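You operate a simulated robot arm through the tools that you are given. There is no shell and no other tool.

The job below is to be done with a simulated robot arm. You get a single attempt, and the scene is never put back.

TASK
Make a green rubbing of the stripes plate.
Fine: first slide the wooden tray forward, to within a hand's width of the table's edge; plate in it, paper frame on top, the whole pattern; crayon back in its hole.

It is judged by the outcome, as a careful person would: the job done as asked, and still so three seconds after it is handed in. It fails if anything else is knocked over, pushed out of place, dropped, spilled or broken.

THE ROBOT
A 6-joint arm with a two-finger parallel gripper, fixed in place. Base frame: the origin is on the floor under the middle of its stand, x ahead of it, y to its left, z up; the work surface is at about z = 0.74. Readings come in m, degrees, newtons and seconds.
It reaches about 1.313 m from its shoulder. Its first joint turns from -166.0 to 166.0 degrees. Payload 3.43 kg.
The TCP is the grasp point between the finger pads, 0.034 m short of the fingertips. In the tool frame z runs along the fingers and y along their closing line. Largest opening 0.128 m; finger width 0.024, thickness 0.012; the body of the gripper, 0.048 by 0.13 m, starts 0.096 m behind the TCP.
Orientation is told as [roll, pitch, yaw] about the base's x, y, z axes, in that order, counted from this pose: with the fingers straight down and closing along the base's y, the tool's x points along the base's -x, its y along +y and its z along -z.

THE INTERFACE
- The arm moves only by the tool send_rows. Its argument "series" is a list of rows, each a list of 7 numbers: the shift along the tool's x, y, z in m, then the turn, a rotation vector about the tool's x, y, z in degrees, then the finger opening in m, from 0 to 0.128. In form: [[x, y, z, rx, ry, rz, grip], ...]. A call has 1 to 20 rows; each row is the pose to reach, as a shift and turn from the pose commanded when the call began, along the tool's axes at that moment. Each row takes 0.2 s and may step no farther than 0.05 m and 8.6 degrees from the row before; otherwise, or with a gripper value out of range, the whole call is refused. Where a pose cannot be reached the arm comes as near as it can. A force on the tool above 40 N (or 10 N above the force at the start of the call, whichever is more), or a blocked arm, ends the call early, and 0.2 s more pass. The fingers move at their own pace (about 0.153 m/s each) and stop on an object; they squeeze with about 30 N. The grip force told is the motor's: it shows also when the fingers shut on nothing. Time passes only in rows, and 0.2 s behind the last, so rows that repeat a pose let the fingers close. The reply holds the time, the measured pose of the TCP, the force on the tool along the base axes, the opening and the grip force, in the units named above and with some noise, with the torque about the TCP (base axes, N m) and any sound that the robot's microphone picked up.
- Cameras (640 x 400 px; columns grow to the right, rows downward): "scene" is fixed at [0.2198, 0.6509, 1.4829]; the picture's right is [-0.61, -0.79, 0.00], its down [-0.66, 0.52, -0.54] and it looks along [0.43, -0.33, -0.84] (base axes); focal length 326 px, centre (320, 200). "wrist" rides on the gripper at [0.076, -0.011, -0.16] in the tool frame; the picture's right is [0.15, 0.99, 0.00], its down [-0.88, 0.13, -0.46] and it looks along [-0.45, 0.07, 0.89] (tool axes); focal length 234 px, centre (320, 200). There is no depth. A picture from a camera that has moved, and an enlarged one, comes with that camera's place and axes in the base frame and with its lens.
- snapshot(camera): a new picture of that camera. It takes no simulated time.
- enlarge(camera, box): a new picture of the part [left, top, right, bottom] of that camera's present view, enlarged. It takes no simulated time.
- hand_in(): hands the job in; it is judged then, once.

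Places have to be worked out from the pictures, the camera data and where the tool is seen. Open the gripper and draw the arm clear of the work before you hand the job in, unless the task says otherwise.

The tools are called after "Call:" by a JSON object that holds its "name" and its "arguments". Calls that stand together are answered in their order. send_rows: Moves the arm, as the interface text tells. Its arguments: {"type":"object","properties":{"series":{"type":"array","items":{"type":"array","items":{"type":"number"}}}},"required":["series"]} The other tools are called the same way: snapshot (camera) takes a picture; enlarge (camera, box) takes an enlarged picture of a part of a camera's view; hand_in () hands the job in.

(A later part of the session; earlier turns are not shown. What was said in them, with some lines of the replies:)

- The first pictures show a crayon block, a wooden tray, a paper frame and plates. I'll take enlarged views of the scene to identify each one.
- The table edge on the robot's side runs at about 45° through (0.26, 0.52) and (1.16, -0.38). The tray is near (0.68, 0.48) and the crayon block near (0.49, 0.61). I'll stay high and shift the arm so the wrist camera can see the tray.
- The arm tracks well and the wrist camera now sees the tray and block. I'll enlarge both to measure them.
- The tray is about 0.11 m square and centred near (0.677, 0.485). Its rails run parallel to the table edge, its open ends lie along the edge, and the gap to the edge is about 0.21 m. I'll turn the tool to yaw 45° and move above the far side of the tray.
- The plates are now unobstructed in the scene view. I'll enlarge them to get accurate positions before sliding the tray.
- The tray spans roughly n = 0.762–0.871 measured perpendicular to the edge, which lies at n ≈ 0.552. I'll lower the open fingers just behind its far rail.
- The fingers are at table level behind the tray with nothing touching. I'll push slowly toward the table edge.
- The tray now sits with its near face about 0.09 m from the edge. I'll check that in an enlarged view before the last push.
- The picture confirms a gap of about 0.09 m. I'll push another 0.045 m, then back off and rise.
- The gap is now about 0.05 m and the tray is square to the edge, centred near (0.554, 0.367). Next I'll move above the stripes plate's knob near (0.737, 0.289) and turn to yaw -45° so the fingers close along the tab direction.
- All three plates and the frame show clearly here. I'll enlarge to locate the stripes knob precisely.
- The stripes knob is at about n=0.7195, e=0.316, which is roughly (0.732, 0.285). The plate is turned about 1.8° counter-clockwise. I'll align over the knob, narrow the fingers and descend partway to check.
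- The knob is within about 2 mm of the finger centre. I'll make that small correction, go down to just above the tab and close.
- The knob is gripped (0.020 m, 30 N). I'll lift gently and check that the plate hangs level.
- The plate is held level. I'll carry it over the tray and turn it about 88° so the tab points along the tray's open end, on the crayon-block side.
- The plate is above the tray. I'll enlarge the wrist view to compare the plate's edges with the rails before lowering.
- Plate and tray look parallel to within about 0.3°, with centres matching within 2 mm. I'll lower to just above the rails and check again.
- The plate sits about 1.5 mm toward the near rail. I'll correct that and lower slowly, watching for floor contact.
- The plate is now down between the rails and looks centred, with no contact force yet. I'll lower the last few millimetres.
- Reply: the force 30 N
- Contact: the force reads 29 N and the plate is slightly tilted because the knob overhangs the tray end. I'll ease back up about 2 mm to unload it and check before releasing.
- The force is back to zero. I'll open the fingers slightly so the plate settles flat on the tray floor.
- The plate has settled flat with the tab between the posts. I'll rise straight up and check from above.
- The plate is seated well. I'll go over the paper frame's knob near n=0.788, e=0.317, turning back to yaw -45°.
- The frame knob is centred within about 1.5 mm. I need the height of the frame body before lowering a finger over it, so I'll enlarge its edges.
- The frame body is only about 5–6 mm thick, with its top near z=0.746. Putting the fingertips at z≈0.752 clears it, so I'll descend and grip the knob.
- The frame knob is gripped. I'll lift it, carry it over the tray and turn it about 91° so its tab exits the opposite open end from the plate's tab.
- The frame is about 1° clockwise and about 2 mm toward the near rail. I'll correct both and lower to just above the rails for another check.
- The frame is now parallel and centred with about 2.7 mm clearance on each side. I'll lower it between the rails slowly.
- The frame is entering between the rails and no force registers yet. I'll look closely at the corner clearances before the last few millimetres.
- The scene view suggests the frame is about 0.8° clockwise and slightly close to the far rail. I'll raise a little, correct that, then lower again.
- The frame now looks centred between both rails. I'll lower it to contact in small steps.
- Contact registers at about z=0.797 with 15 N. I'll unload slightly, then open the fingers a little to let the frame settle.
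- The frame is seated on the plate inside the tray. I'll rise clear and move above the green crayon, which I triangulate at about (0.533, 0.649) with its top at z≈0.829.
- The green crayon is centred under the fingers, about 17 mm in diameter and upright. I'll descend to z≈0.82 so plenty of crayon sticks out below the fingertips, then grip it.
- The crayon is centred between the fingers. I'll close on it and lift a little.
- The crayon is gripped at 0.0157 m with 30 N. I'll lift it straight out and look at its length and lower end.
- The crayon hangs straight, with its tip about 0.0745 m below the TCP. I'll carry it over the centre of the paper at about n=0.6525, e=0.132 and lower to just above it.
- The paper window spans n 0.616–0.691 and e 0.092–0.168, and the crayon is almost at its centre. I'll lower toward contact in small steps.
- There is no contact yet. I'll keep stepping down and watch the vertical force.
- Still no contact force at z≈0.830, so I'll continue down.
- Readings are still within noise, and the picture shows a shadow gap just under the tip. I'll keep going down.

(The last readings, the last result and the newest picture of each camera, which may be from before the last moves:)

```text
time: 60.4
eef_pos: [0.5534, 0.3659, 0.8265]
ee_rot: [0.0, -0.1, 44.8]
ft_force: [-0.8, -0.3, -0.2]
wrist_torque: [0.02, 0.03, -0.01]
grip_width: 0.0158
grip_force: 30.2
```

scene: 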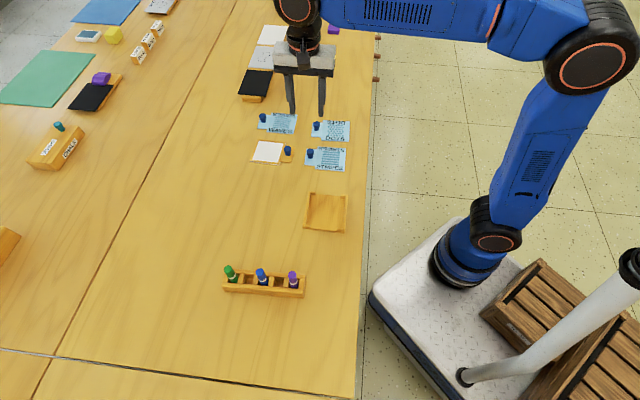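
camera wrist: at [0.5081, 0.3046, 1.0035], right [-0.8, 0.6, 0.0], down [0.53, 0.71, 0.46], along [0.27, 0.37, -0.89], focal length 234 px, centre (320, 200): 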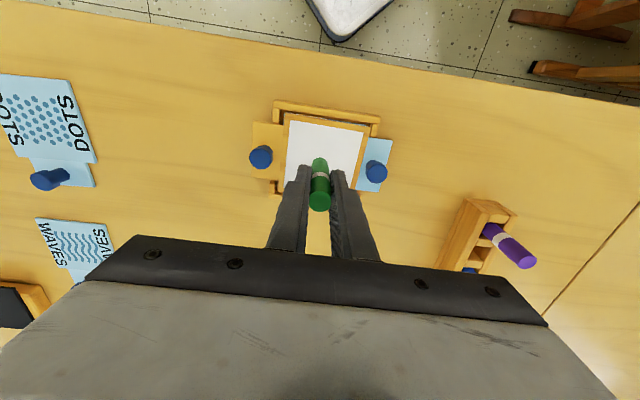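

Call:
{"name": "send_rows", "arguments": {"series": [[0, 0, 0.0006, 0, 0, 0, 0.008], [0, 0, 0.0012, 0, 0, 0, 0.008], [0, 0, 0.0012, 0, 0, 0, 0.008]]}}

```text
time: 61.2
eef_pos: [0.553, 0.3674, 0.8255]
ee_rot: [0.0, 0.0, 44.9]
ft_force: [0.0, -0.1, -0.4]
wrist_torque: [-0.01, 0.0, -0.03]
grip_width: 0.0156
grip_force: 29.9
```

No contact yet at z≈0.8255. I'll continue in 1 mm steps.

Call:
{"name": "send_rows", "arguments": {"series": [[0, 0, 0.0006, 0, 0, 0, 0.008], [0, 0, 0.0012, 0, 0, 0, 0.008], [0, 0, 0.0012, 0, 0, 0, 0.008]]}}

Call:
{"name": "enlarge", "arguments": {"camera": "scene", "box": [316, 196, 348, 222]}}

```text
time: 62.0
eef_pos: [0.5536, 0.3662, 0.8232]
ee_rot: [0.0, 0.0, 44.8]
ft_force: [-0.5, -0.6, 8.4]
wrist_torque: [-0.02, 0.02, 0.01]
grip_width: 0.0158
grip_force: 29.6
```

```text
15.38 times, centred on (332, 209) of scene
camera zoom: at [0.2198, 0.6509, 1.4829], right [-0.61, -0.79, 0.0], down [-0.66, 0.52, -0.54], along [0.43, -0.33, -0.84], focal length 5012 px, centre (135, 62)
```

zoom: 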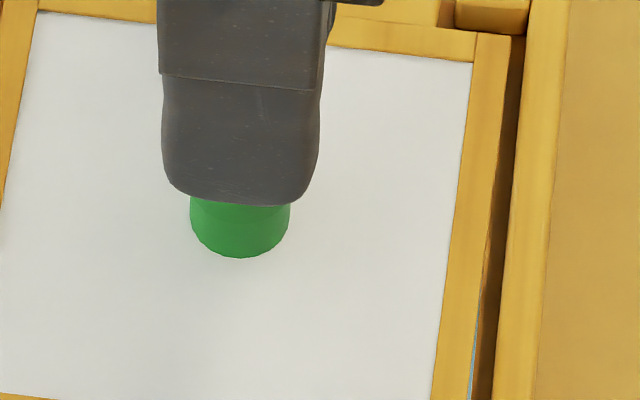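

Contact is made with 8.4 N. I'll ease off slightly and make a short test stroke to see whether it marks the paper.

Call:
{"name": "send_rows", "arguments": {"series": [[0, 0, -0.0003, 0, 0, 0, 0.008], [0.005, 0, -0.0003, 0, 0, 0, 0.008], [0.01, 0, -0.0003, 0, 0, 0, 0.008], [0.015, 0, -0.0003, 0, 0, 0, 0.008], [0.015, 0, -0.0003, 0, 0, 0, 0.008]]}}

Call:
{"name": "enlarge", "arguments": {"camera": "scene", "box": [304, 190, 360, 236]}}

Call:
{"name": "enlarge", "arguments": {"camera": "wrist", "box": [240, 60, 400, 220]}}

```text
time: 63.2
eef_pos: [0.5441, 0.3561, 0.8248]
ee_rot: [0.0, 0.0, 44.9]
ft_force: [0.4, 0.1, 1.8]
wrist_torque: [0.05, -0.01, 0.0]
grip_width: 0.0158
grip_force: 29.9
```

```text
8.70 times, centred on (332, 213) of scene
camera zoom: at [0.2198, 0.6509, 1.4829], right [-0.61, -0.79, 0.0], down [-0.66, 0.52, -0.54], along [0.43, -0.33, -0.84], focal length 2833 px, centre (216, 87)
```

zoom: 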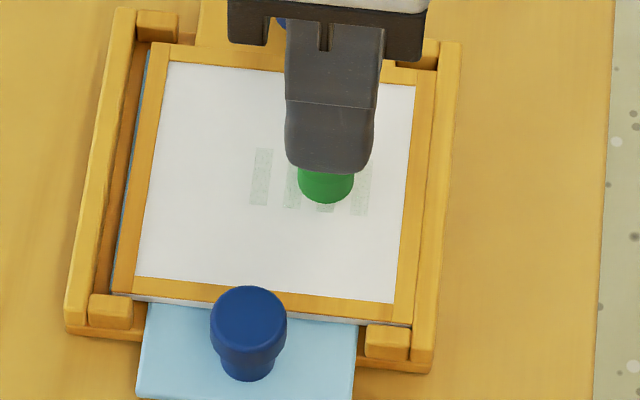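

```text
2.50 times, centred on (320, 140) of wrist
camera zoom: at [0.497, 0.2935, 0.9842], right [-0.8, 0.6, 0.0], down [0.53, 0.71, 0.46], along [0.27, 0.37, -0.89], focal length 585 px, centre (320, 350)
```

zoom: 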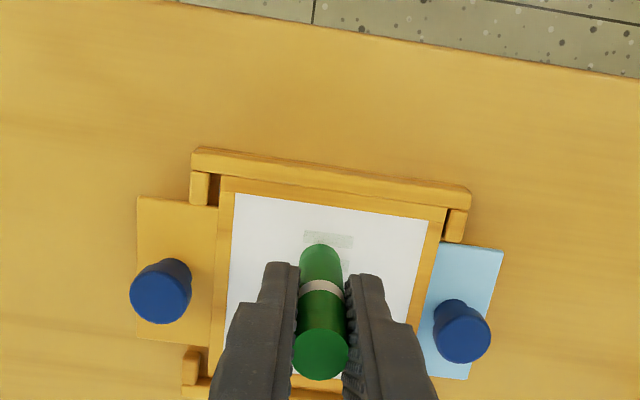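

It marks: the stripes come through in green. The sideways drag nudged the frame against the near rail. To avoid ghosting I'll stroke only toward that rail, lifting on each return.

Call:
{"name": "send_rows", "arguments": {"series": [[0, 0, -0.008, 0, 0, 0, 0.008], [-0.025, 0.016, -0.008, 0, 0, 0, 0.008], [-0.0465, 0.0305, -0.008, 0, 0, 0, 0.008], [-0.0465, 0.0305, -0.002, 0, 0, 0, 0.008], [-0.0465, 0.0305, 0.0004, 0, 0, 0, 0.008], [-0.031, 0.0305, 0.0004, 0, 0, 0, 0.008], [-0.0155, 0.0305, 0.0004, 0, 0, 0, 0.008], [0, 0.0305, 0.0004, 0, 0, 0, 0.008], [0.0155, 0.0305, 0.0004, 0, 0, 0, 0.008]]}}

Call:
{"name": "enlarge", "arguments": {"camera": "scene", "box": [304, 190, 360, 236]}}

Call:
{"name": "enlarge", "arguments": {"camera": "wrist", "box": [220, 60, 420, 220]}}

```text
time: 65.2
eef_pos: [0.5105, 0.3659, 0.8238]
ee_rot: [0.0, 0.0, 44.9]
ft_force: [1.4, 0.9, 10.1]
wrist_torque: [0.06, -0.1, 0.0]
grip_width: 0.0156
grip_force: 30.4
```

```text
8.70 times, centred on (332, 213) of scene
camera zoom: at [0.2198, 0.6509, 1.4829], right [-0.61, -0.79, 0.0], down [-0.66, 0.52, -0.54], along [0.43, -0.33, -0.84], focal length 2833 px, centre (216, 87)
```

zoom: 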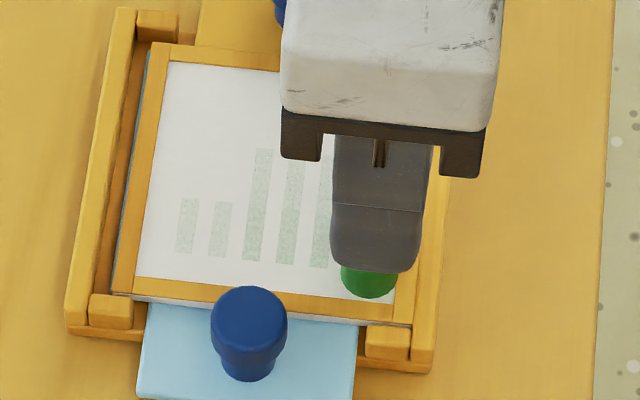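

```text
2.50 times, centred on (320, 140) of wrist
camera zoom: at [0.4643, 0.3035, 0.9838], right [-0.8, 0.6, 0.0], down [0.53, 0.71, 0.46], along [0.27, 0.37, -0.89], focal length 585 px, centre (320, 350)
```

zoom: 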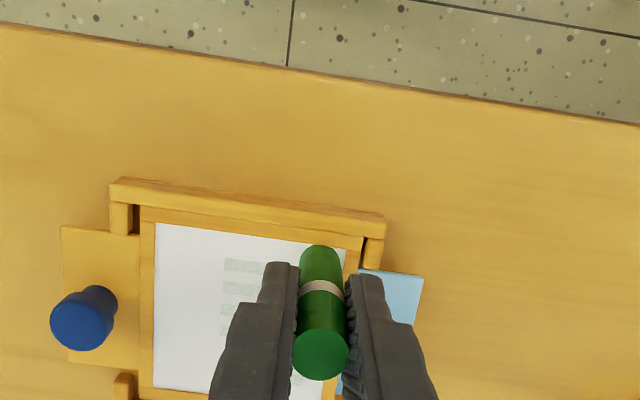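

The strokes come out clean and aligned at about 10 N. I'll continue with the next two lanes, stepping 6 mm in e each time and moving toward the near rail only.

Call:
{"name": "send_rows", "arguments": {"series": [[0, 0, -0.007, 0, 0, 0, 0.008], [-0.031, -0.003, -0.007, 0, 0, 0, 0.008], [-0.062, -0.006, -0.007, 0, 0, 0, 0.008], [-0.062, -0.006, 0, 0, 0, 0, 0.008], [-0.0465, -0.006, 0, 0, 0, 0, 0.008], [-0.031, -0.006, 0, 0, 0, 0, 0.008], [-0.0155, -0.006, 0, 0, 0, 0, 0.008], [0, -0.006, 0, 0, 0, 0, 0.008], [0, -0.006, -0.007, 0, 0, 0, 0.008], [-0.031, -0.009, -0.007, 0, 0, 0, 0.008], [-0.062, -0.012, -0.007, 0, 0, 0, 0.008], [-0.062, -0.012, 0, 0, 0, 0, 0.008], [-0.0465, -0.012, 0, 0, 0, 0, 0.008], [-0.031, -0.012, 0, 0, 0, 0, 0.008], [-0.0155, -0.012, 0, 0, 0, 0, 0.008], [0, -0.012, 0, 0, 0, 0, 0.008]]}}

Call:
{"name": "enlarge", "arguments": {"camera": "scene", "box": [304, 190, 360, 236]}}

```text
time: 68.6
eef_pos: [0.5204, 0.3578, 0.8246]
ee_rot: [0.0, 0.0, 44.9]
ft_force: [0.2, -0.8, 4.3]
wrist_torque: [0.0, 0.0, -0.05]
grip_width: 0.0156
grip_force: 30.1
```

```text
8.70 times, centred on (332, 213) of scene
camera zoom: at [0.2198, 0.6509, 1.4829], right [-0.61, -0.79, 0.0], down [-0.66, 0.52, -0.54], along [0.43, -0.33, -0.84], focal length 2833 px, centre (216, 87)
```

zoom: 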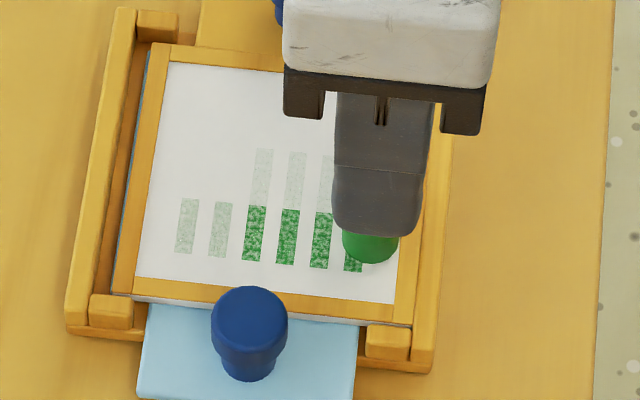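

Stripes 3–6 are getting dark, but the two far stripes (left in the picture) are still faint. The pressure may be lower at that end, so I'll land there and read the force.

Call:
{"name": "send_rows", "arguments": {"series": [[0, 0, -0.007, 0, 0, 0, 0.008], [-0.031, 0, -0.007, 0, 0, 0, 0.008], [-0.062, 0, -0.007, 0, 0, 0, 0.008], [-0.062, 0, -0.002, 0, 0, 0, 0.008], [-0.062, 0, 0, 0, 0, 0, 0.008], [-0.062, 0, 0, 0, 0, 0, 0.008]]}}

Call:
{"name": "enlarge", "arguments": {"camera": "scene", "box": [304, 190, 360, 236]}}

Call:
{"name": "enlarge", "arguments": {"camera": "wrist", "box": [220, 60, 420, 220]}}

```text
time: 70.0
eef_pos: [0.5634, 0.4021, 0.8237]
ee_rot: [0.0, 0.0, 45.0]
ft_force: [0.5, -0.7, 0.7]
wrist_torque: [-0.02, 0.02, -0.03]
grip_width: 0.0158
grip_force: 30.3
```

```text
8.70 times, centred on (332, 213) of scene
camera zoom: at [0.2198, 0.6509, 1.4829], right [-0.61, -0.79, 0.0], down [-0.66, 0.52, -0.54], along [0.43, -0.33, -0.84], focal length 2833 px, centre (216, 87)
```

zoom: 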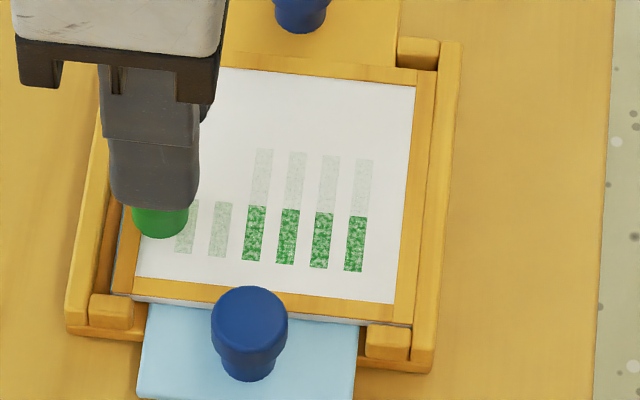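

```text
2.50 times, centred on (320, 140) of wrist
camera zoom: at [0.5175, 0.3396, 0.9843], right [-0.8, 0.6, 0.0], down [0.53, 0.71, 0.46], along [0.27, 0.37, -0.89], focal length 585 px, centre (320, 350)
```

zoom: 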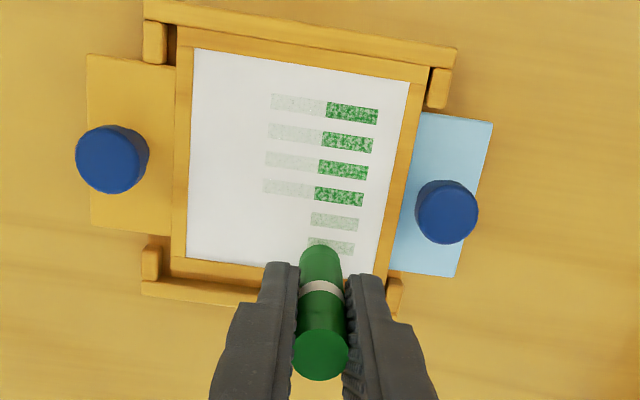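

At the far end the tip isn't touching (0.7 N), so the paper surface slopes slightly. I'll step down here to find the contact height.

Call:
{"name": "send_rows", "arguments": {"series": [[0, 0, 0.0004, 0, 0, 0, 0.008], [0, 0, 0.0008, 0, 0, 0, 0.008], [0, 0, 0.0008, 0, 0, 0, 0.008]]}}

```text
time: 70.8
eef_pos: [0.5625, 0.4021, 0.8228]
ee_rot: [0.1, -0.1, 44.9]
ft_force: [0.3, -1.0, 8.2]
wrist_torque: [-0.02, -0.09, 0.03]
grip_width: 0.0158
grip_force: 29.9
```

Contact here is about 0.8 mm lower than at the near end. I'll tilt the stroke profile to match, so the force stays near 8 N, and run lanes at e=0.114 and 0.120.

Call:
{"name": "send_rows", "arguments": {"series": [[0.0155, 0, -0.0002, 0, 0, 0, 0.008], [0.031, 0, -0.0004, 0, 0, 0, 0.008], [0.0465, 0, -0.0006, 0, 0, 0, 0.008], [0.062, 0, -0.0008, 0, 0, 0, 0.008], [0.062, 0, -0.008, 0, 0, 0, 0.008], [0.031, -0.003, -0.008, 0, 0, 0, 0.008], [0, -0.006, -0.008, 0, 0, 0, 0.008], [0, -0.006, -0.002, 0, 0, 0, 0.008], [0, -0.006, 0, 0, 0, 0, 0.008], [0.0155, -0.006, -0.0002, 0, 0, 0, 0.008], [0.031, -0.006, -0.0004, 0, 0, 0, 0.008], [0.0465, -0.006, -0.0006, 0, 0, 0, 0.008], [0.062, -0.006, -0.0008, 0, 0, 0, 0.008], [0.062, -0.006, -0.008, 0, 0, 0, 0.008], [0.031, -0.009, -0.008, 0, 0, 0, 0.008], [0, -0.012, -0.008, 0, 0, 0, 0.008], [0, -0.012, -0.002, 0, 0, 0, 0.008], [0, -0.012, 0, 0, 0, 0, 0.008]]}}

Call:
{"name": "enlarge", "arguments": {"camera": "scene", "box": [304, 190, 360, 236]}}

Call:
{"name": "enlarge", "arguments": {"camera": "wrist", "box": [220, 60, 420, 220]}}

```text
time: 74.6
eef_pos: [0.5721, 0.3938, 0.8241]
ee_rot: [0.0, -0.1, 44.9]
ft_force: [0.5, 0.8, 4.8]
wrist_torque: [0.0, -0.03, -0.02]
grip_width: 0.0158
grip_force: 29.9
```

```text
8.70 times, centred on (332, 213) of scene
camera zoom: at [0.2198, 0.6509, 1.4829], right [-0.61, -0.79, 0.0], down [-0.66, 0.52, -0.54], along [0.43, -0.33, -0.84], focal length 2833 px, centre (216, 87)
```

zoom: 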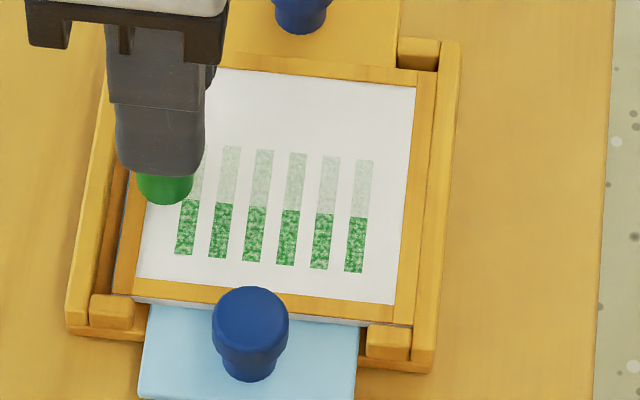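

```text
2.50 times, centred on (320, 140) of wrist
camera zoom: at [0.5256, 0.3312, 0.9836], right [-0.8, 0.6, 0.0], down [0.53, 0.71, 0.46], along [0.27, 0.37, -0.89], focal length 585 px, centre (320, 350)
```

zoom: 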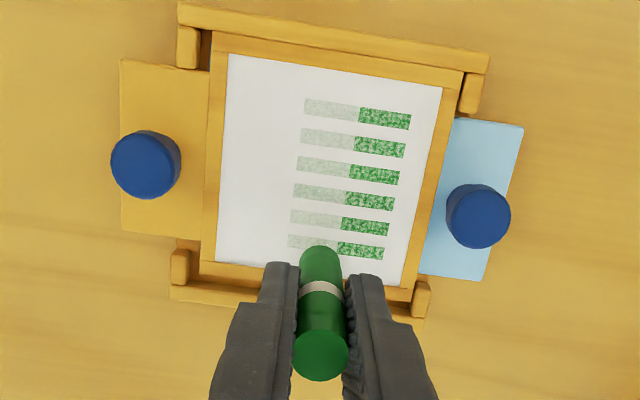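

The first zone is now evenly dark across all six stripes. I'll continue with the same profile at e=0.126 and 0.132, landing at 0.138.

Call:
{"name": "send_rows", "arguments": {"series": [[0.0155, 0, -0.0002, 0, 0, 0, 0.008], [0.031, 0, -0.0004, 0, 0, 0, 0.008], [0.0465, 0, -0.0006, 0, 0, 0, 0.008], [0.062, 0, -0.0008, 0, 0, 0, 0.008], [0.062, 0, -0.008, 0, 0, 0, 0.008], [0.031, -0.003, -0.008, 0, 0, 0, 0.008], [0, -0.006, -0.008, 0, 0, 0, 0.008], [0, -0.006, -0.002, 0, 0, 0, 0.008], [0, -0.006, 0.0002, 0, 0, 0, 0.008], [0.0155, -0.006, -0.0001, 0, 0, 0, 0.008], [0.031, -0.006, -0.0003, 0, 0, 0, 0.008], [0.0465, -0.006, -0.0005, 0, 0, 0, 0.008], [0.062, -0.006, -0.0007, 0, 0, 0, 0.008], [0.062, -0.006, -0.008, 0, 0, 0, 0.008], [0.031, -0.009, -0.008, 0, 0, 0, 0.008], [0, -0.012, -0.008, 0, 0, 0, 0.008], [0, -0.012, -0.002, 0, 0, 0, 0.008], [0, -0.012, 0.0002, 0, 0, 0, 0.008]]}}

Call:
{"name": "enlarge", "arguments": {"camera": "scene", "box": [304, 190, 360, 236]}}

Call:
{"name": "enlarge", "arguments": {"camera": "wrist", "box": [220, 60, 420, 220]}}

```text
time: 78.4
eef_pos: [0.5808, 0.3847, 0.8232]
ee_rot: [0.0, -0.1, 44.9]
ft_force: [-0.3, -0.3, 5.3]
wrist_torque: [-0.01, 0.0, 0.0]
grip_width: 0.0154
grip_force: 30.3
```

```text
8.70 times, centred on (332, 213) of scene
camera zoom: at [0.2198, 0.6509, 1.4829], right [-0.61, -0.79, 0.0], down [-0.66, 0.52, -0.54], along [0.43, -0.33, -0.84], focal length 2833 px, centre (216, 87)
```

zoom: 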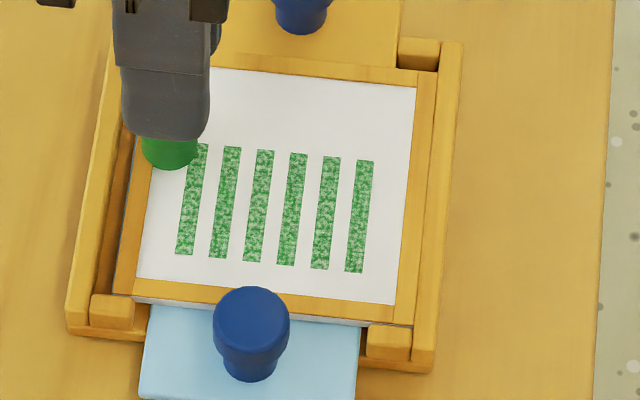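

```text
2.50 times, centred on (320, 140) of wrist
camera zoom: at [0.5342, 0.3227, 0.9833], right [-0.8, 0.6, 0.0], down [0.53, 0.71, 0.46], along [0.27, 0.37, -0.89], focal length 585 px, centre (320, 350)
```

zoom: 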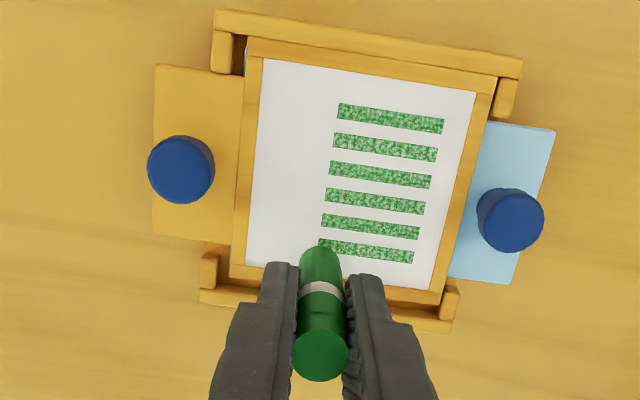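

Two thirds of the pattern is dark and clean. I'll continue with lanes at e=0.138 and 0.144, landing at 0.150.

Call:
{"name": "send_rows", "arguments": {"series": [[0.0155, 0, -0.0003, 0, 0, 0, 0.008], [0.031, 0, -0.0005, 0, 0, 0, 0.008], [0.0465, 0, -0.0007, 0, 0, 0, 0.008], [0.062, 0, -0.0009, 0, 0, 0, 0.008], [0.062, 0, -0.008, 0, 0, 0, 0.008], [0.031, -0.003, -0.008, 0, 0, 0, 0.008], [0, -0.006, -0.008, 0, 0, 0, 0.008], [0, -0.006, -0.002, 0, 0, 0, 0.008], [0, -0.006, 0, 0, 0, 0, 0.008], [0.0155, -0.006, -0.0003, 0, 0, 0, 0.008], [0.031, -0.006, -0.0005, 0, 0, 0, 0.008], [0.0465, -0.006, -0.0007, 0, 0, 0, 0.008], [0.062, -0.006, -0.0009, 0, 0, 0, 0.008], [0.062, -0.006, -0.008, 0, 0, 0, 0.008], [0.031, -0.009, -0.008, 0, 0, 0, 0.008], [0, -0.012, -0.008, 0, 0, 0, 0.008], [0, -0.012, -0.002, 0, 0, 0, 0.008], [0, -0.012, 0, 0, 0, 0, 0.008]]}}

Call:
{"name": "enlarge", "arguments": {"camera": "scene", "box": [304, 190, 360, 236]}}

Call:
{"name": "enlarge", "arguments": {"camera": "wrist", "box": [220, 60, 420, 220]}}

```text
time: 82.2
eef_pos: [0.5886, 0.3771, 0.8237]
ee_rot: [0.0, -0.1, 45.0]
ft_force: [0.6, -0.1, 2.3]
wrist_torque: [0.0, 0.0, -0.03]
grip_width: 0.0154
grip_force: 29.6
```

```text
8.70 times, centred on (332, 213) of scene
camera zoom: at [0.2198, 0.6509, 1.4829], right [-0.61, -0.79, 0.0], down [-0.66, 0.52, -0.54], along [0.43, -0.33, -0.84], focal length 2833 px, centre (216, 87)
```

zoom: 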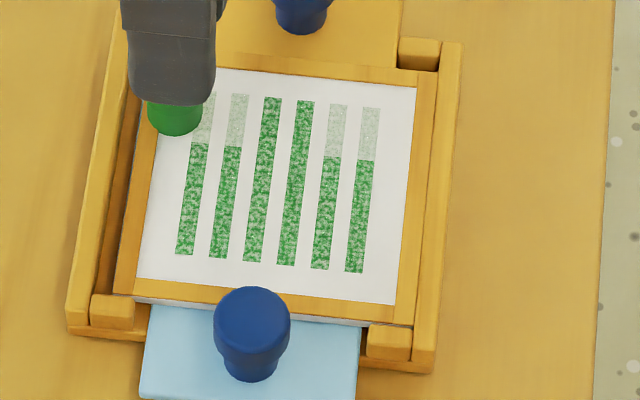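

```text
2.50 times, centred on (320, 140) of wrist
camera zoom: at [0.5427, 0.314, 0.9833], right [-0.8, 0.6, 0.0], down [0.53, 0.71, 0.46], along [0.27, 0.37, -0.89], focal length 585 px, centre (320, 350)
```

zoom: 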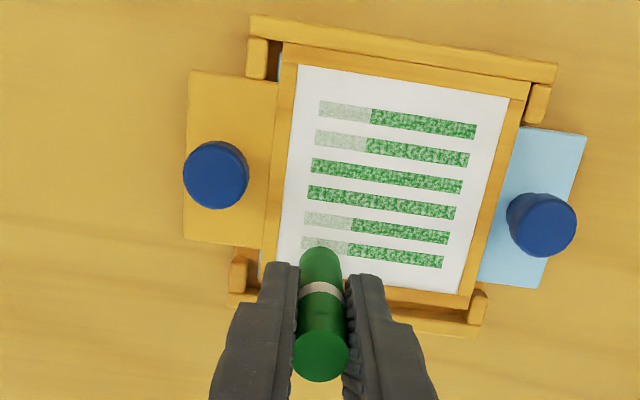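

The last zone needs more passes on its end cells, and the force here is only 2.3 N. I'll press slightly more and run lanes at e=0.150 and 0.156.

Call:
{"name": "send_rows", "arguments": {"series": [[0, 0, 0.0004, 0, 0, 0, 0.008], [0.0155, 0, 0.0001, 0, 0, 0, 0.008], [0.031, 0, -0.0002, 0, 0, 0, 0.008], [0.0465, 0, -0.0004, 0, 0, 0, 0.008], [0.062, 0, -0.0006, 0, 0, 0, 0.008], [0.062, 0, -0.008, 0, 0, 0, 0.008], [0.031, -0.003, -0.008, 0, 0, 0, 0.008], [0, -0.006, -0.008, 0, 0, 0, 0.008], [0, -0.006, -0.002, 0, 0, 0, 0.008], [0, -0.006, 0.0004, 0, 0, 0, 0.008], [0.0155, -0.006, 0.0001, 0, 0, 0, 0.008], [0.031, -0.006, -0.0002, 0, 0, 0, 0.008], [0.0465, -0.006, -0.0004, 0, 0, 0, 0.008], [0.062, -0.006, -0.0006, 0, 0, 0, 0.008], [0.062, -0.006, -0.008, 0, 0, 0, 0.008], [0.031, -0.005, -0.008, 0, 0, 0, 0.008], [0, -0.003, -0.008, 0, 0, 0, 0.008], [0, -0.003, -0.002, 0, 0, 0, 0.008], [0, -0.003, 0.0004, 0, 0, 0, 0.008]]}}

Call:
{"name": "enlarge", "arguments": {"camera": "scene", "box": [304, 190, 360, 236]}}

Call:
{"name": "enlarge", "arguments": {"camera": "wrist", "box": [220, 60, 420, 220]}}

```text
time: 86.2
eef_pos: [0.5903, 0.3732, 0.8232]
ee_rot: [0.0, -0.1, 44.9]
ft_force: [0.2, -0.5, 2.9]
wrist_torque: [-0.02, -0.03, 0.01]
grip_width: 0.0158
grip_force: 30.2
```

```text
8.70 times, centred on (332, 213) of scene
camera zoom: at [0.2198, 0.6509, 1.4829], right [-0.61, -0.79, 0.0], down [-0.66, 0.52, -0.54], along [0.43, -0.33, -0.84], focal length 2833 px, centre (216, 87)
```

zoom: 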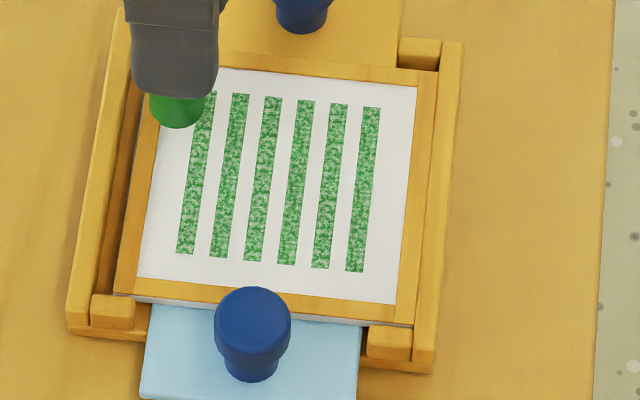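

```text
2.50 times, centred on (320, 140) of wrist
camera zoom: at [0.5443, 0.3117, 0.9832], right [-0.8, 0.6, 0.0], down [0.53, 0.71, 0.46], along [0.27, 0.37, -0.89], focal length 585 px, centre (320, 350)
```

zoom: 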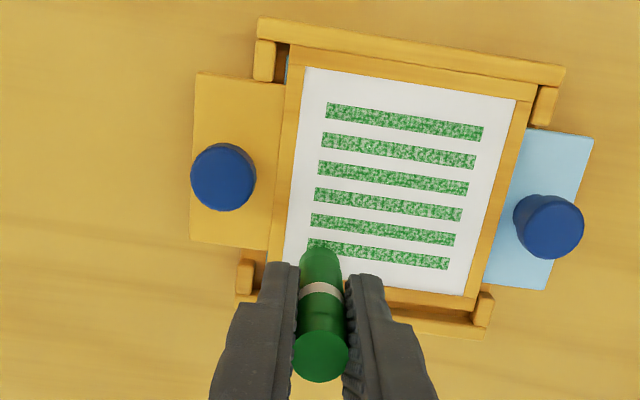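

All six stripes now look uniformly rubbed. I'll do one last lane here for the far cell, then lift clear and check the whole sheet.

Call:
{"name": "send_rows", "arguments": {"series": [[0, 0, 0.0002, 0, 0, 0, 0.008], [0.0155, 0, -0.0001, 0, 0, 0, 0.008], [0.031, 0, -0.0004, 0, 0, 0, 0.008], [0.0465, 0, -0.0006, 0, 0, 0, 0.008], [0.062, 0, -0.0008, 0, 0, 0, 0.008], [0.062, 0, -0.01, 0, 0, 0, 0.008], [0.062, 0, -0.04, 0, 0, 0, 0.008], [0.062, 0, -0.08, 0, 0, 0, 0.008], [0.062, 0, -0.126, 0, 0, 0, 0.008], [0.062, 0, -0.126, 0, 0, 0, 0.008]]}}

Call:
{"name": "snapshot", "arguments": {"camera": "wrist"}}

Call:
{"name": "enlarge", "arguments": {"camera": "scene", "box": [304, 190, 360, 236]}}

Call:
{"name": "enlarge", "arguments": {"camera": "wrist", "box": [220, 100, 420, 260]}}

```text
time: 88.4
eef_pos: [0.5466, 0.3307, 0.9482]
ee_rot: [0.0, 0.0, 44.8]
ft_force: [0.5, -0.4, -0.2]
wrist_torque: [-0.01, -0.02, 0.0]
grip_width: 0.0156
grip_force: 30.2
```

```text
taken
camera wrist: at [0.5007, 0.2682, 1.1095], right [-0.8, 0.6, 0.0], down [0.53, 0.71, 0.46], along [0.27, 0.37, -0.89], focal length 234 px, centre (320, 200)
```

wrist: 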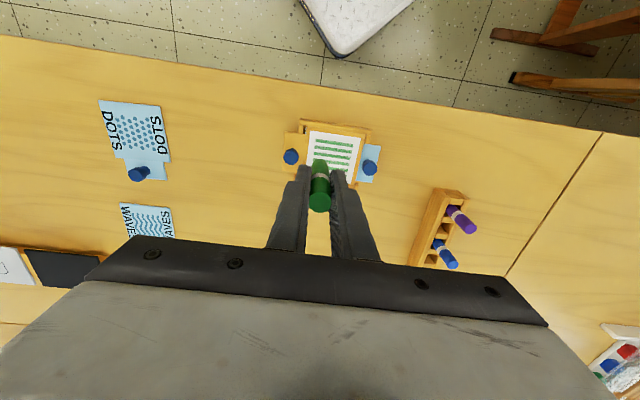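

```text
8.70 times, centred on (332, 213) of scene
camera zoom: at [0.2198, 0.6509, 1.4829], right [-0.61, -0.79, 0.0], down [-0.66, 0.52, -0.54], along [0.43, -0.33, -0.84], focal length 2833 px, centre (216, 87)
```

zoom: 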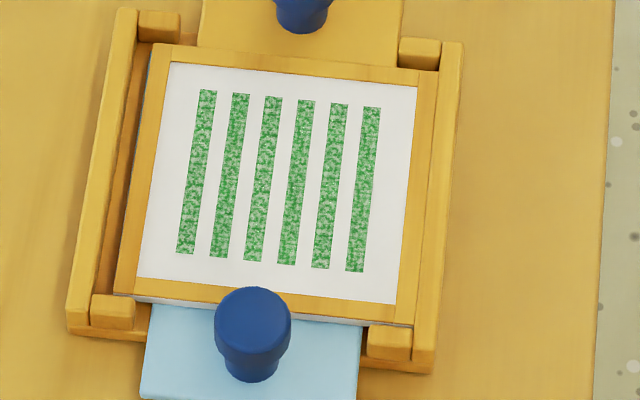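

```text
2.50 times, centred on (320, 180) of wrist
camera zoom: at [0.5007, 0.2682, 1.1095], right [-0.8, 0.6, 0.0], down [0.53, 0.71, 0.46], along [0.27, 0.37, -0.89], focal length 585 px, centre (320, 250)
```

zoom: 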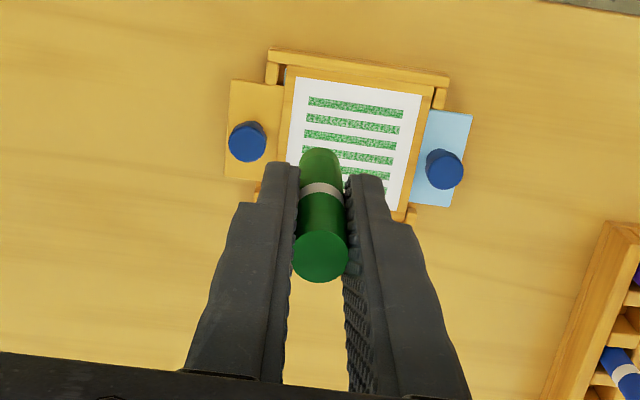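

The rubbing is complete and even. I'll carry the crayon back over its hole at the far end of the block, following my commanded displacements, and check the alignment there.

Call:
{"name": "send_rows", "arguments": {"series": [[-0.02, 0.02, -0.005, 0, 0, 0, 0.008], [-0.05, 0.053, -0.005, 0, 0, 0, 0.008], [-0.08, 0.086, -0.005, 0, 0, 0, 0.008], [-0.11, 0.119, -0.005, 0, 0, 0, 0.008], [-0.14, 0.152, -0.005, 0, 0, 0, 0.008], [-0.17, 0.185, -0.005, 0, 0, 0, 0.008], [-0.195, 0.212, -0.005, 0, 0, 0, 0.008], [-0.2156, 0.2336, -0.005, 0, 0, 0, 0.008], [-0.2156, 0.2336, -0.005, 0, 0, 0, 0.008]]}}

Call:
{"name": "enlarge", "arguments": {"camera": "wrist", "box": [240, 60, 400, 220]}}

Call:
{"name": "enlarge", "arguments": {"camera": "scene", "box": [150, 180, 320, 310]}}

```text
time: 90.4
eef_pos: [0.534, 0.6475, 0.9542]
ee_rot: [0.0, 0.0, 44.9]
ft_force: [0.2, 0.1, 0.0]
wrist_torque: [-0.02, -0.03, 0.0]
grip_width: 0.0155
grip_force: 29.5
```

```text
2.50 times, centred on (320, 140) of wrist
camera zoom: at [0.4877, 0.586, 1.1132], right [-0.8, 0.6, 0.0], down [0.53, 0.71, 0.46], along [0.27, 0.37, -0.89], focal length 585 px, centre (320, 350)
```

zoom: 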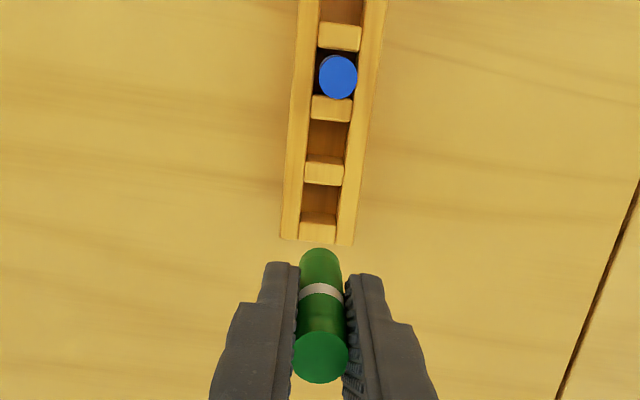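

```text
3.08 times, centred on (235, 245) of scene
camera zoom: at [0.2198, 0.6509, 1.4829], right [-0.61, -0.79, 0.0], down [-0.66, 0.52, -0.54], along [0.43, -0.33, -0.84], focal length 1002 px, centre (582, 62)
```

zoom: 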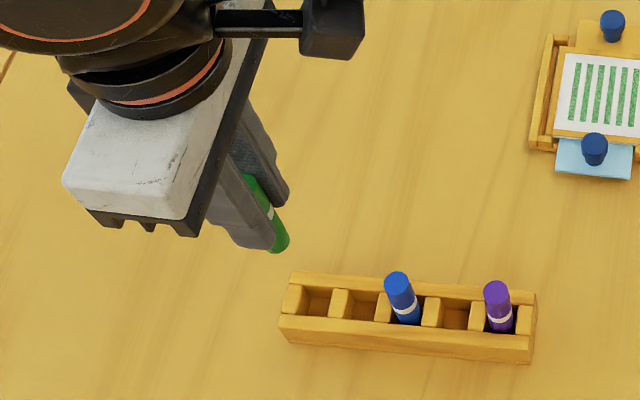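

The view matches the moment I lifted the crayon out, so it lines up with its hole. I'll lower to just above the block and check once more.

Call:
{"name": "send_rows", "arguments": {"series": [[0, 0, 0.03, 0, 0, 0, 0.008], [0, 0, 0.06, 0, 0, 0, 0.008], [0, 0, 0.085, 0, 0, 0, 0.008], [0, 0, 0.098, 0, 0, 0, 0.008], [0, 0, 0.098, 0, 0, 0, 0.008]]}}

Call:
{"name": "enlarge", "arguments": {"camera": "wrist", "box": [260, 80, 380, 220]}}

Call:
{"name": "enlarge", "arguments": {"camera": "scene", "box": [190, 230, 320, 310]}}

```text
time: 91.6
eef_pos: [0.5344, 0.6474, 0.8536]
ee_rot: [-0.1, 0.0, 44.9]
ft_force: [0.4, 0.0, -0.5]
wrist_torque: [-0.05, 0.0, -0.01]
grip_width: 0.0155
grip_force: 30.0
```

```text
2.86 times, centred on (320, 150) of wrist
camera zoom: at [0.4883, 0.5858, 1.0145], right [-0.8, 0.6, 0.0], down [0.53, 0.71, 0.46], along [0.27, 0.37, -0.89], focal length 669 px, centre (320, 343)
```

zoom: 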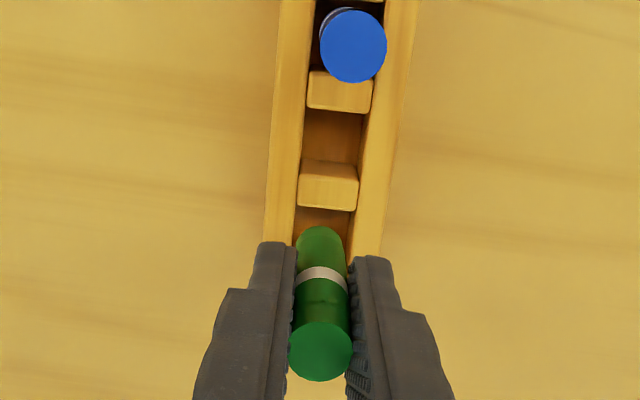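

```text
4.92 times, centred on (255, 270) of scene
camera zoom: at [0.2198, 0.6509, 1.4829], right [-0.61, -0.79, 0.0], down [-0.66, 0.52, -0.54], along [0.43, -0.33, -0.84], focal length 1604 px, centre (640, -145)
```

zoom: 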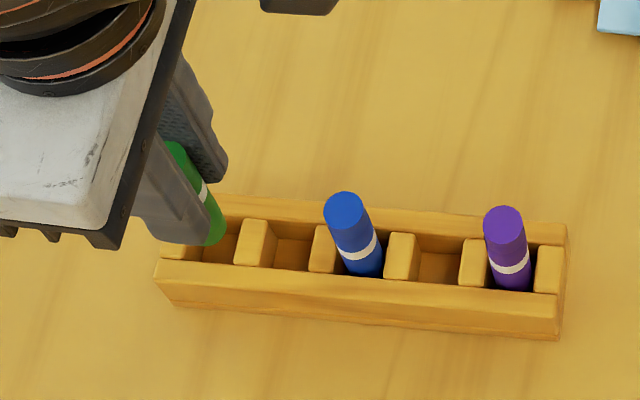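

Readings suggest I'm about 1.2 mm short in n. I'll make that small correction and lower the crayon into its hole, watching the force.

Call:
{"name": "send_rows", "arguments": {"series": [[-0.0012, 0.0003, 0.004, 0, 0, 0, 0.008], [-0.0012, 0.0003, 0.01, 0, 0, 0, 0.008], [-0.0012, 0.0003, 0.016, 0, 0, 0, 0.008], [-0.0012, 0.0003, 0.022, 0, 0, 0, 0.008], [-0.0012, 0.0003, 0.022, 0, 0, 0, 0.008]]}}

Call:
{"name": "enlarge", "arguments": {"camera": "wrist", "box": [260, 80, 380, 220]}}

Call:
{"name": "enlarge", "arguments": {"camera": "scene", "box": [190, 230, 320, 310]}}

```text
time: 92.8
eef_pos: [0.5363, 0.6489, 0.8343]
ee_rot: [0.0, 0.0, 44.9]
ft_force: [0.0, 0.0, -0.3]
wrist_torque: [0.03, 0.02, 0.02]
grip_width: 0.0159
grip_force: 30.5
```

```text
2.86 times, centred on (320, 150) of wrist
camera zoom: at [0.4894, 0.587, 0.9931], right [-0.8, 0.6, 0.0], down [0.53, 0.71, 0.46], along [0.27, 0.37, -0.89], focal length 669 px, centre (320, 343)
```

zoom: 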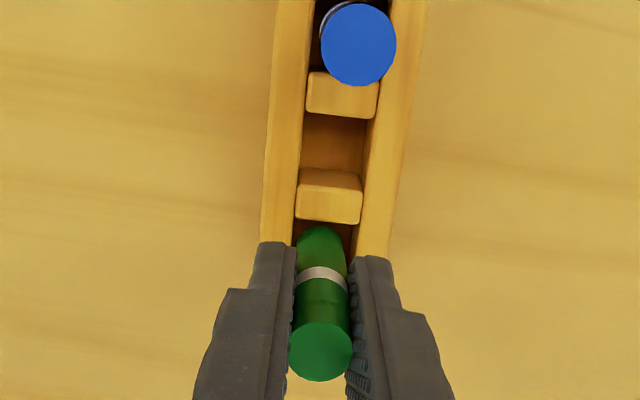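

```text
4.92 times, centred on (255, 270) of scene
camera zoom: at [0.2198, 0.6509, 1.4829], right [-0.61, -0.79, 0.0], down [-0.66, 0.52, -0.54], along [0.43, -0.33, -0.84], focal length 1604 px, centre (640, -145)
```

zoom: 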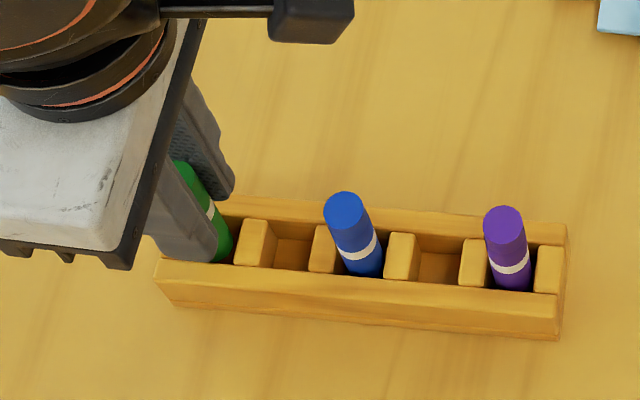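

The crayon end is inside the hole with no force. I'll lower the remaining distance gently.

Call:
{"name": "send_rows", "arguments": {"series": [[0, 0, 0.004, 0, 0, 0, 0.008], [0, 0, 0.008, 0, 0, 0, 0.008], [0, 0, 0.011, 0, 0, 0, 0.008], [0, 0, 0.013, 0, 0, 0, 0.008], [0, 0, 0.013, 0, 0, 0, 0.008]]}}

```text
time: 94.0
eef_pos: [0.5349, 0.6495, 0.8202]
ee_rot: [0.0, 0.0, 44.9]
ft_force: [0.4, 0.1, 0.1]
wrist_torque: [-0.03, 0.01, -0.01]
grip_width: 0.0159
grip_force: 29.9
```

I'm back at the original grasp pose with no force. I'll go one more millimetre and then open the fingers.

Call:
{"name": "send_rows", "arguments": {"series": [[0, 0, 0.001, 0, 0, 0, 0.008], [0, 0, 0.001, 0, 0, 0, 0.02], [0, 0, 0.001, 0, 0, 0, 0.03], [0, 0, 0.001, 0, 0, 0, 0.04], [0, 0, 0.001, 0, 0, 0, 0.045], [0, 0, 0.001, 0, 0, 0, 0.045]]}}

Call:
{"name": "enlarge", "arguments": {"camera": "wrist", "box": [240, 60, 400, 220]}}

Call:
{"name": "enlarge", "arguments": {"camera": "scene", "box": [190, 230, 320, 310]}}

```text
time: 95.4
eef_pos: [0.5368, 0.6493, 0.8197]
ee_rot: [0.0, -0.1, 44.9]
ft_force: [0.1, -0.1, -0.6]
wrist_torque: [0.01, 0.02, 0.0]
grip_width: 0.0453
grip_force: 0.2
```

```text
2.50 times, centred on (320, 140) of wrist
camera zoom: at [0.4895, 0.5871, 0.9793], right [-0.8, 0.6, 0.0], down [0.53, 0.71, 0.46], along [0.27, 0.37, -0.89], focal length 585 px, centre (320, 350)
```

zoom: 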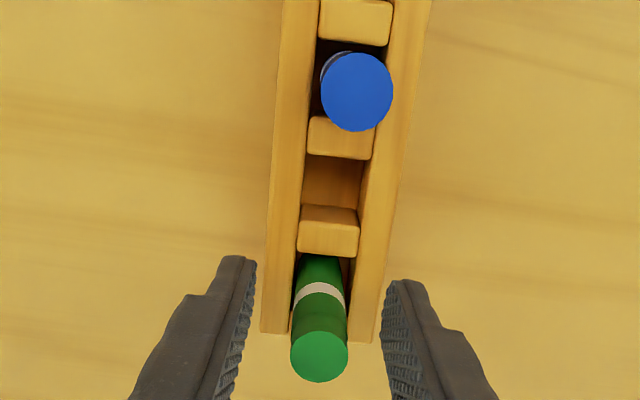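

```text
4.92 times, centred on (255, 270) of scene
camera zoom: at [0.2198, 0.6509, 1.4829], right [-0.61, -0.79, 0.0], down [-0.66, 0.52, -0.54], along [0.43, -0.33, -0.84], focal length 1604 px, centre (640, -145)
```

zoom: 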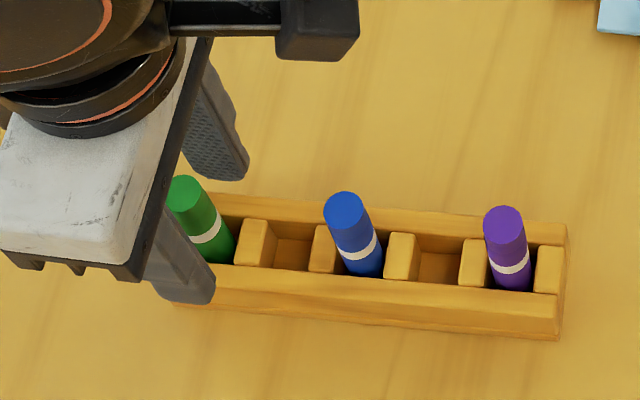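

The crayon stands back in its hole. I'll rise straight up with the gripper open and draw the arm back off the work area.

Call:
{"name": "send_rows", "arguments": {"series": [[0, 0, -0.01, 0, 0, 0, 0.045], [0, 0, -0.03, 0, 0, 0, 0.048], [0, 0, -0.06, 0, 0, 0, 0.055], [0, 0, -0.1, 0, 0, 0, 0.06], [0, 0, -0.14, 0, 0, 0, 0.08], [0, 0, -0.18, 0, 0, 0, 0.1], [0.02, 0.005, -0.22, 0, 0, 0, 0.1], [0.06, 0.015, -0.23, 0, 0, 0, 0.1], [0.1, 0.025, -0.23, 0, 0, 0, 0.1], [0.14, 0.035, -0.23, 0, 0, 0, 0.1], [0.18, 0.045, -0.23, 0, 0, 0, 0.1], [0.22, 0.055, -0.23, 0, 0, 0, 0.1], [0.26, 0.06, -0.23, 0, 0, 0, 0.1], [0.26, 0.06, -0.23, 0, 0, 0, 0.1]]}}

Call:
{"name": "snapshot", "arguments": {"camera": "scene"}}

Call:
{"name": "enlarge", "arguments": {"camera": "scene", "box": [290, 170, 386, 240]}}

Call:
{"name": "enlarge", "arguments": {"camera": "scene", "box": [200, 240, 330, 320]}}

Call:
{"name": "snapshot", "arguments": {"camera": "wrist"}}

```text
time: 98.4
eef_pos: [0.3073, 0.5078, 1.0493]
ee_rot: [0.0, 0.0, 45.0]
ft_force: [-0.2, -0.2, 0.1]
wrist_torque: [-0.01, 0.02, -0.03]
grip_width: 0.0999
grip_force: 0.1
```

```text
taken
```

scene: 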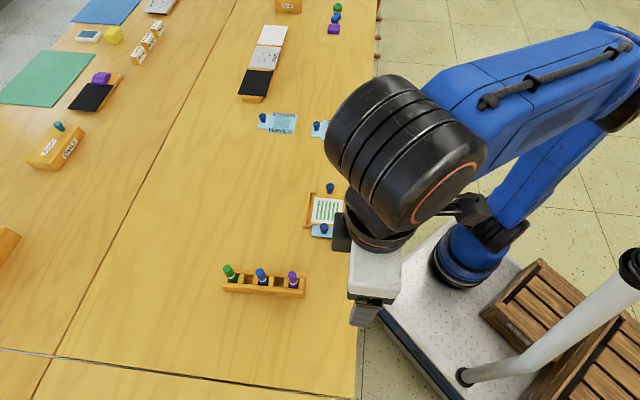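

```text
5.71 times, centred on (338, 205) of scene
camera zoom: at [0.2198, 0.6509, 1.4829], right [-0.61, -0.79, 0.0], down [-0.66, 0.52, -0.54], along [0.43, -0.33, -0.84], focal length 1862 px, centre (217, 171)
```

zoom: 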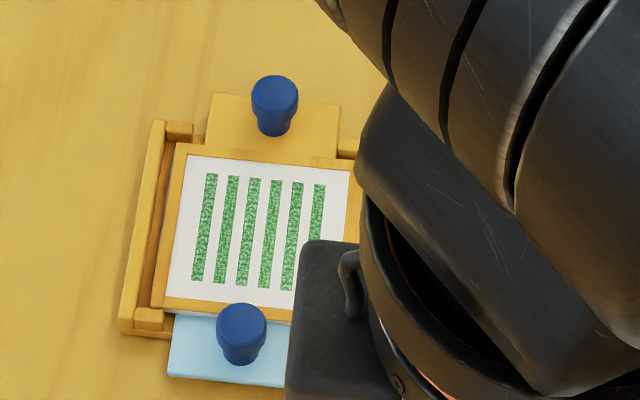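

```text
4.92 times, centred on (265, 280) of scene
camera zoom: at [0.2198, 0.6509, 1.4829], right [-0.61, -0.79, 0.0], down [-0.66, 0.52, -0.54], along [0.43, -0.33, -0.84], focal length 1604 px, centre (591, -194)
```

zoom: 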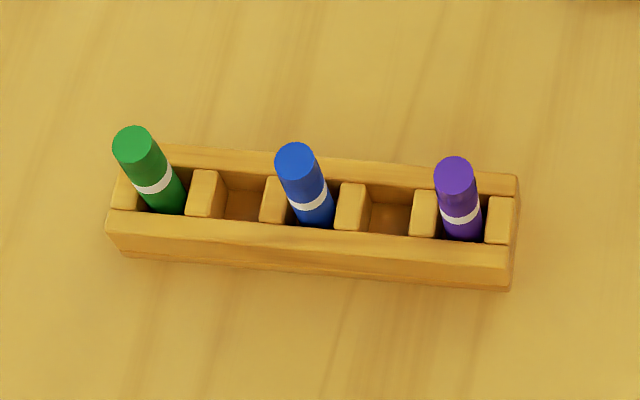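

```text
taken
camera wrist: at [0.2616, 0.4456, 1.2098], right [-0.8, 0.6, 0.0], down [0.53, 0.71, 0.46], along [0.27, 0.37, -0.89], focal length 234 px, centre (320, 200)
```

wrist: 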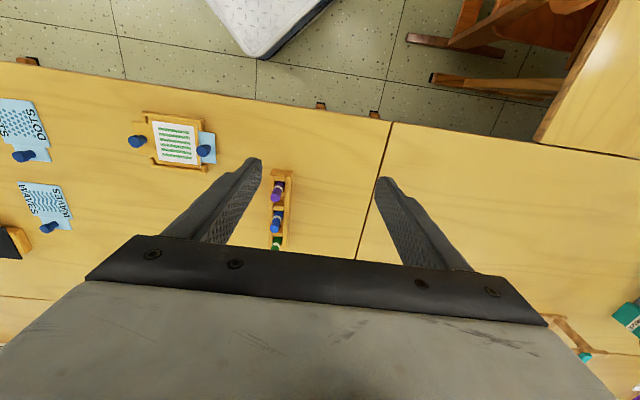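

The arm is back near its start pose with the gripper open, and the three crayons stand in their places. I'll take one last close look at the tray and its distance to the edge.

Call:
{"name": "enlarge", "arguments": {"camera": "wrist", "box": [110, 60, 310, 260]}}

```text
2.00 times, centred on (210, 160) of wrist
camera zoom: at [0.2616, 0.4456, 1.2098], right [-0.8, 0.6, 0.0], down [0.53, 0.71, 0.46], along [0.27, 0.37, -0.89], focal length 468 px, centre (540, 280)
```

zoom: 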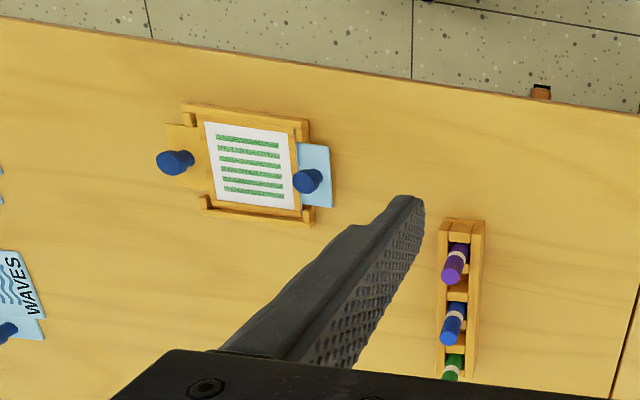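

The tray is about 5 cm from the edge with the plate and frame seated in it. All six stripes are rubbed green and the crayon is back in its hole, so I'm handing in.

Call:
{"name": "hand_in", "arguments": {}}

```text
The job is handed in.
```

The green rubbing of the stripes plate is done and handed in. I haven't seen a verdict, so this is from my last pictures and readings.

- **Tray:** I slid it toward the near edge of the table, the side facing the robot. It now sits about 5 cm from that edge. I took "forward" to mean that side.
- **Plate and frame:** The stripes plate sits flat in the tray with the paper frame on top. Their knobs stick out at opposite ends.
- **Rubbing:** All six stripes show in green along their full length. On the very first test stroke the frame slid a few millimetres onto the tray's near rail. I then rubbed only toward that rail, lifting on each return, and saw no doubled lines.
- **Crayon:** The green crayon is back in its own hole at the end of the block.
- **Everything else:** The dots plate, the waves plate and the other crayons look where they were, and nothing was knocked over. The arm is back near its starting position with the gripper open.
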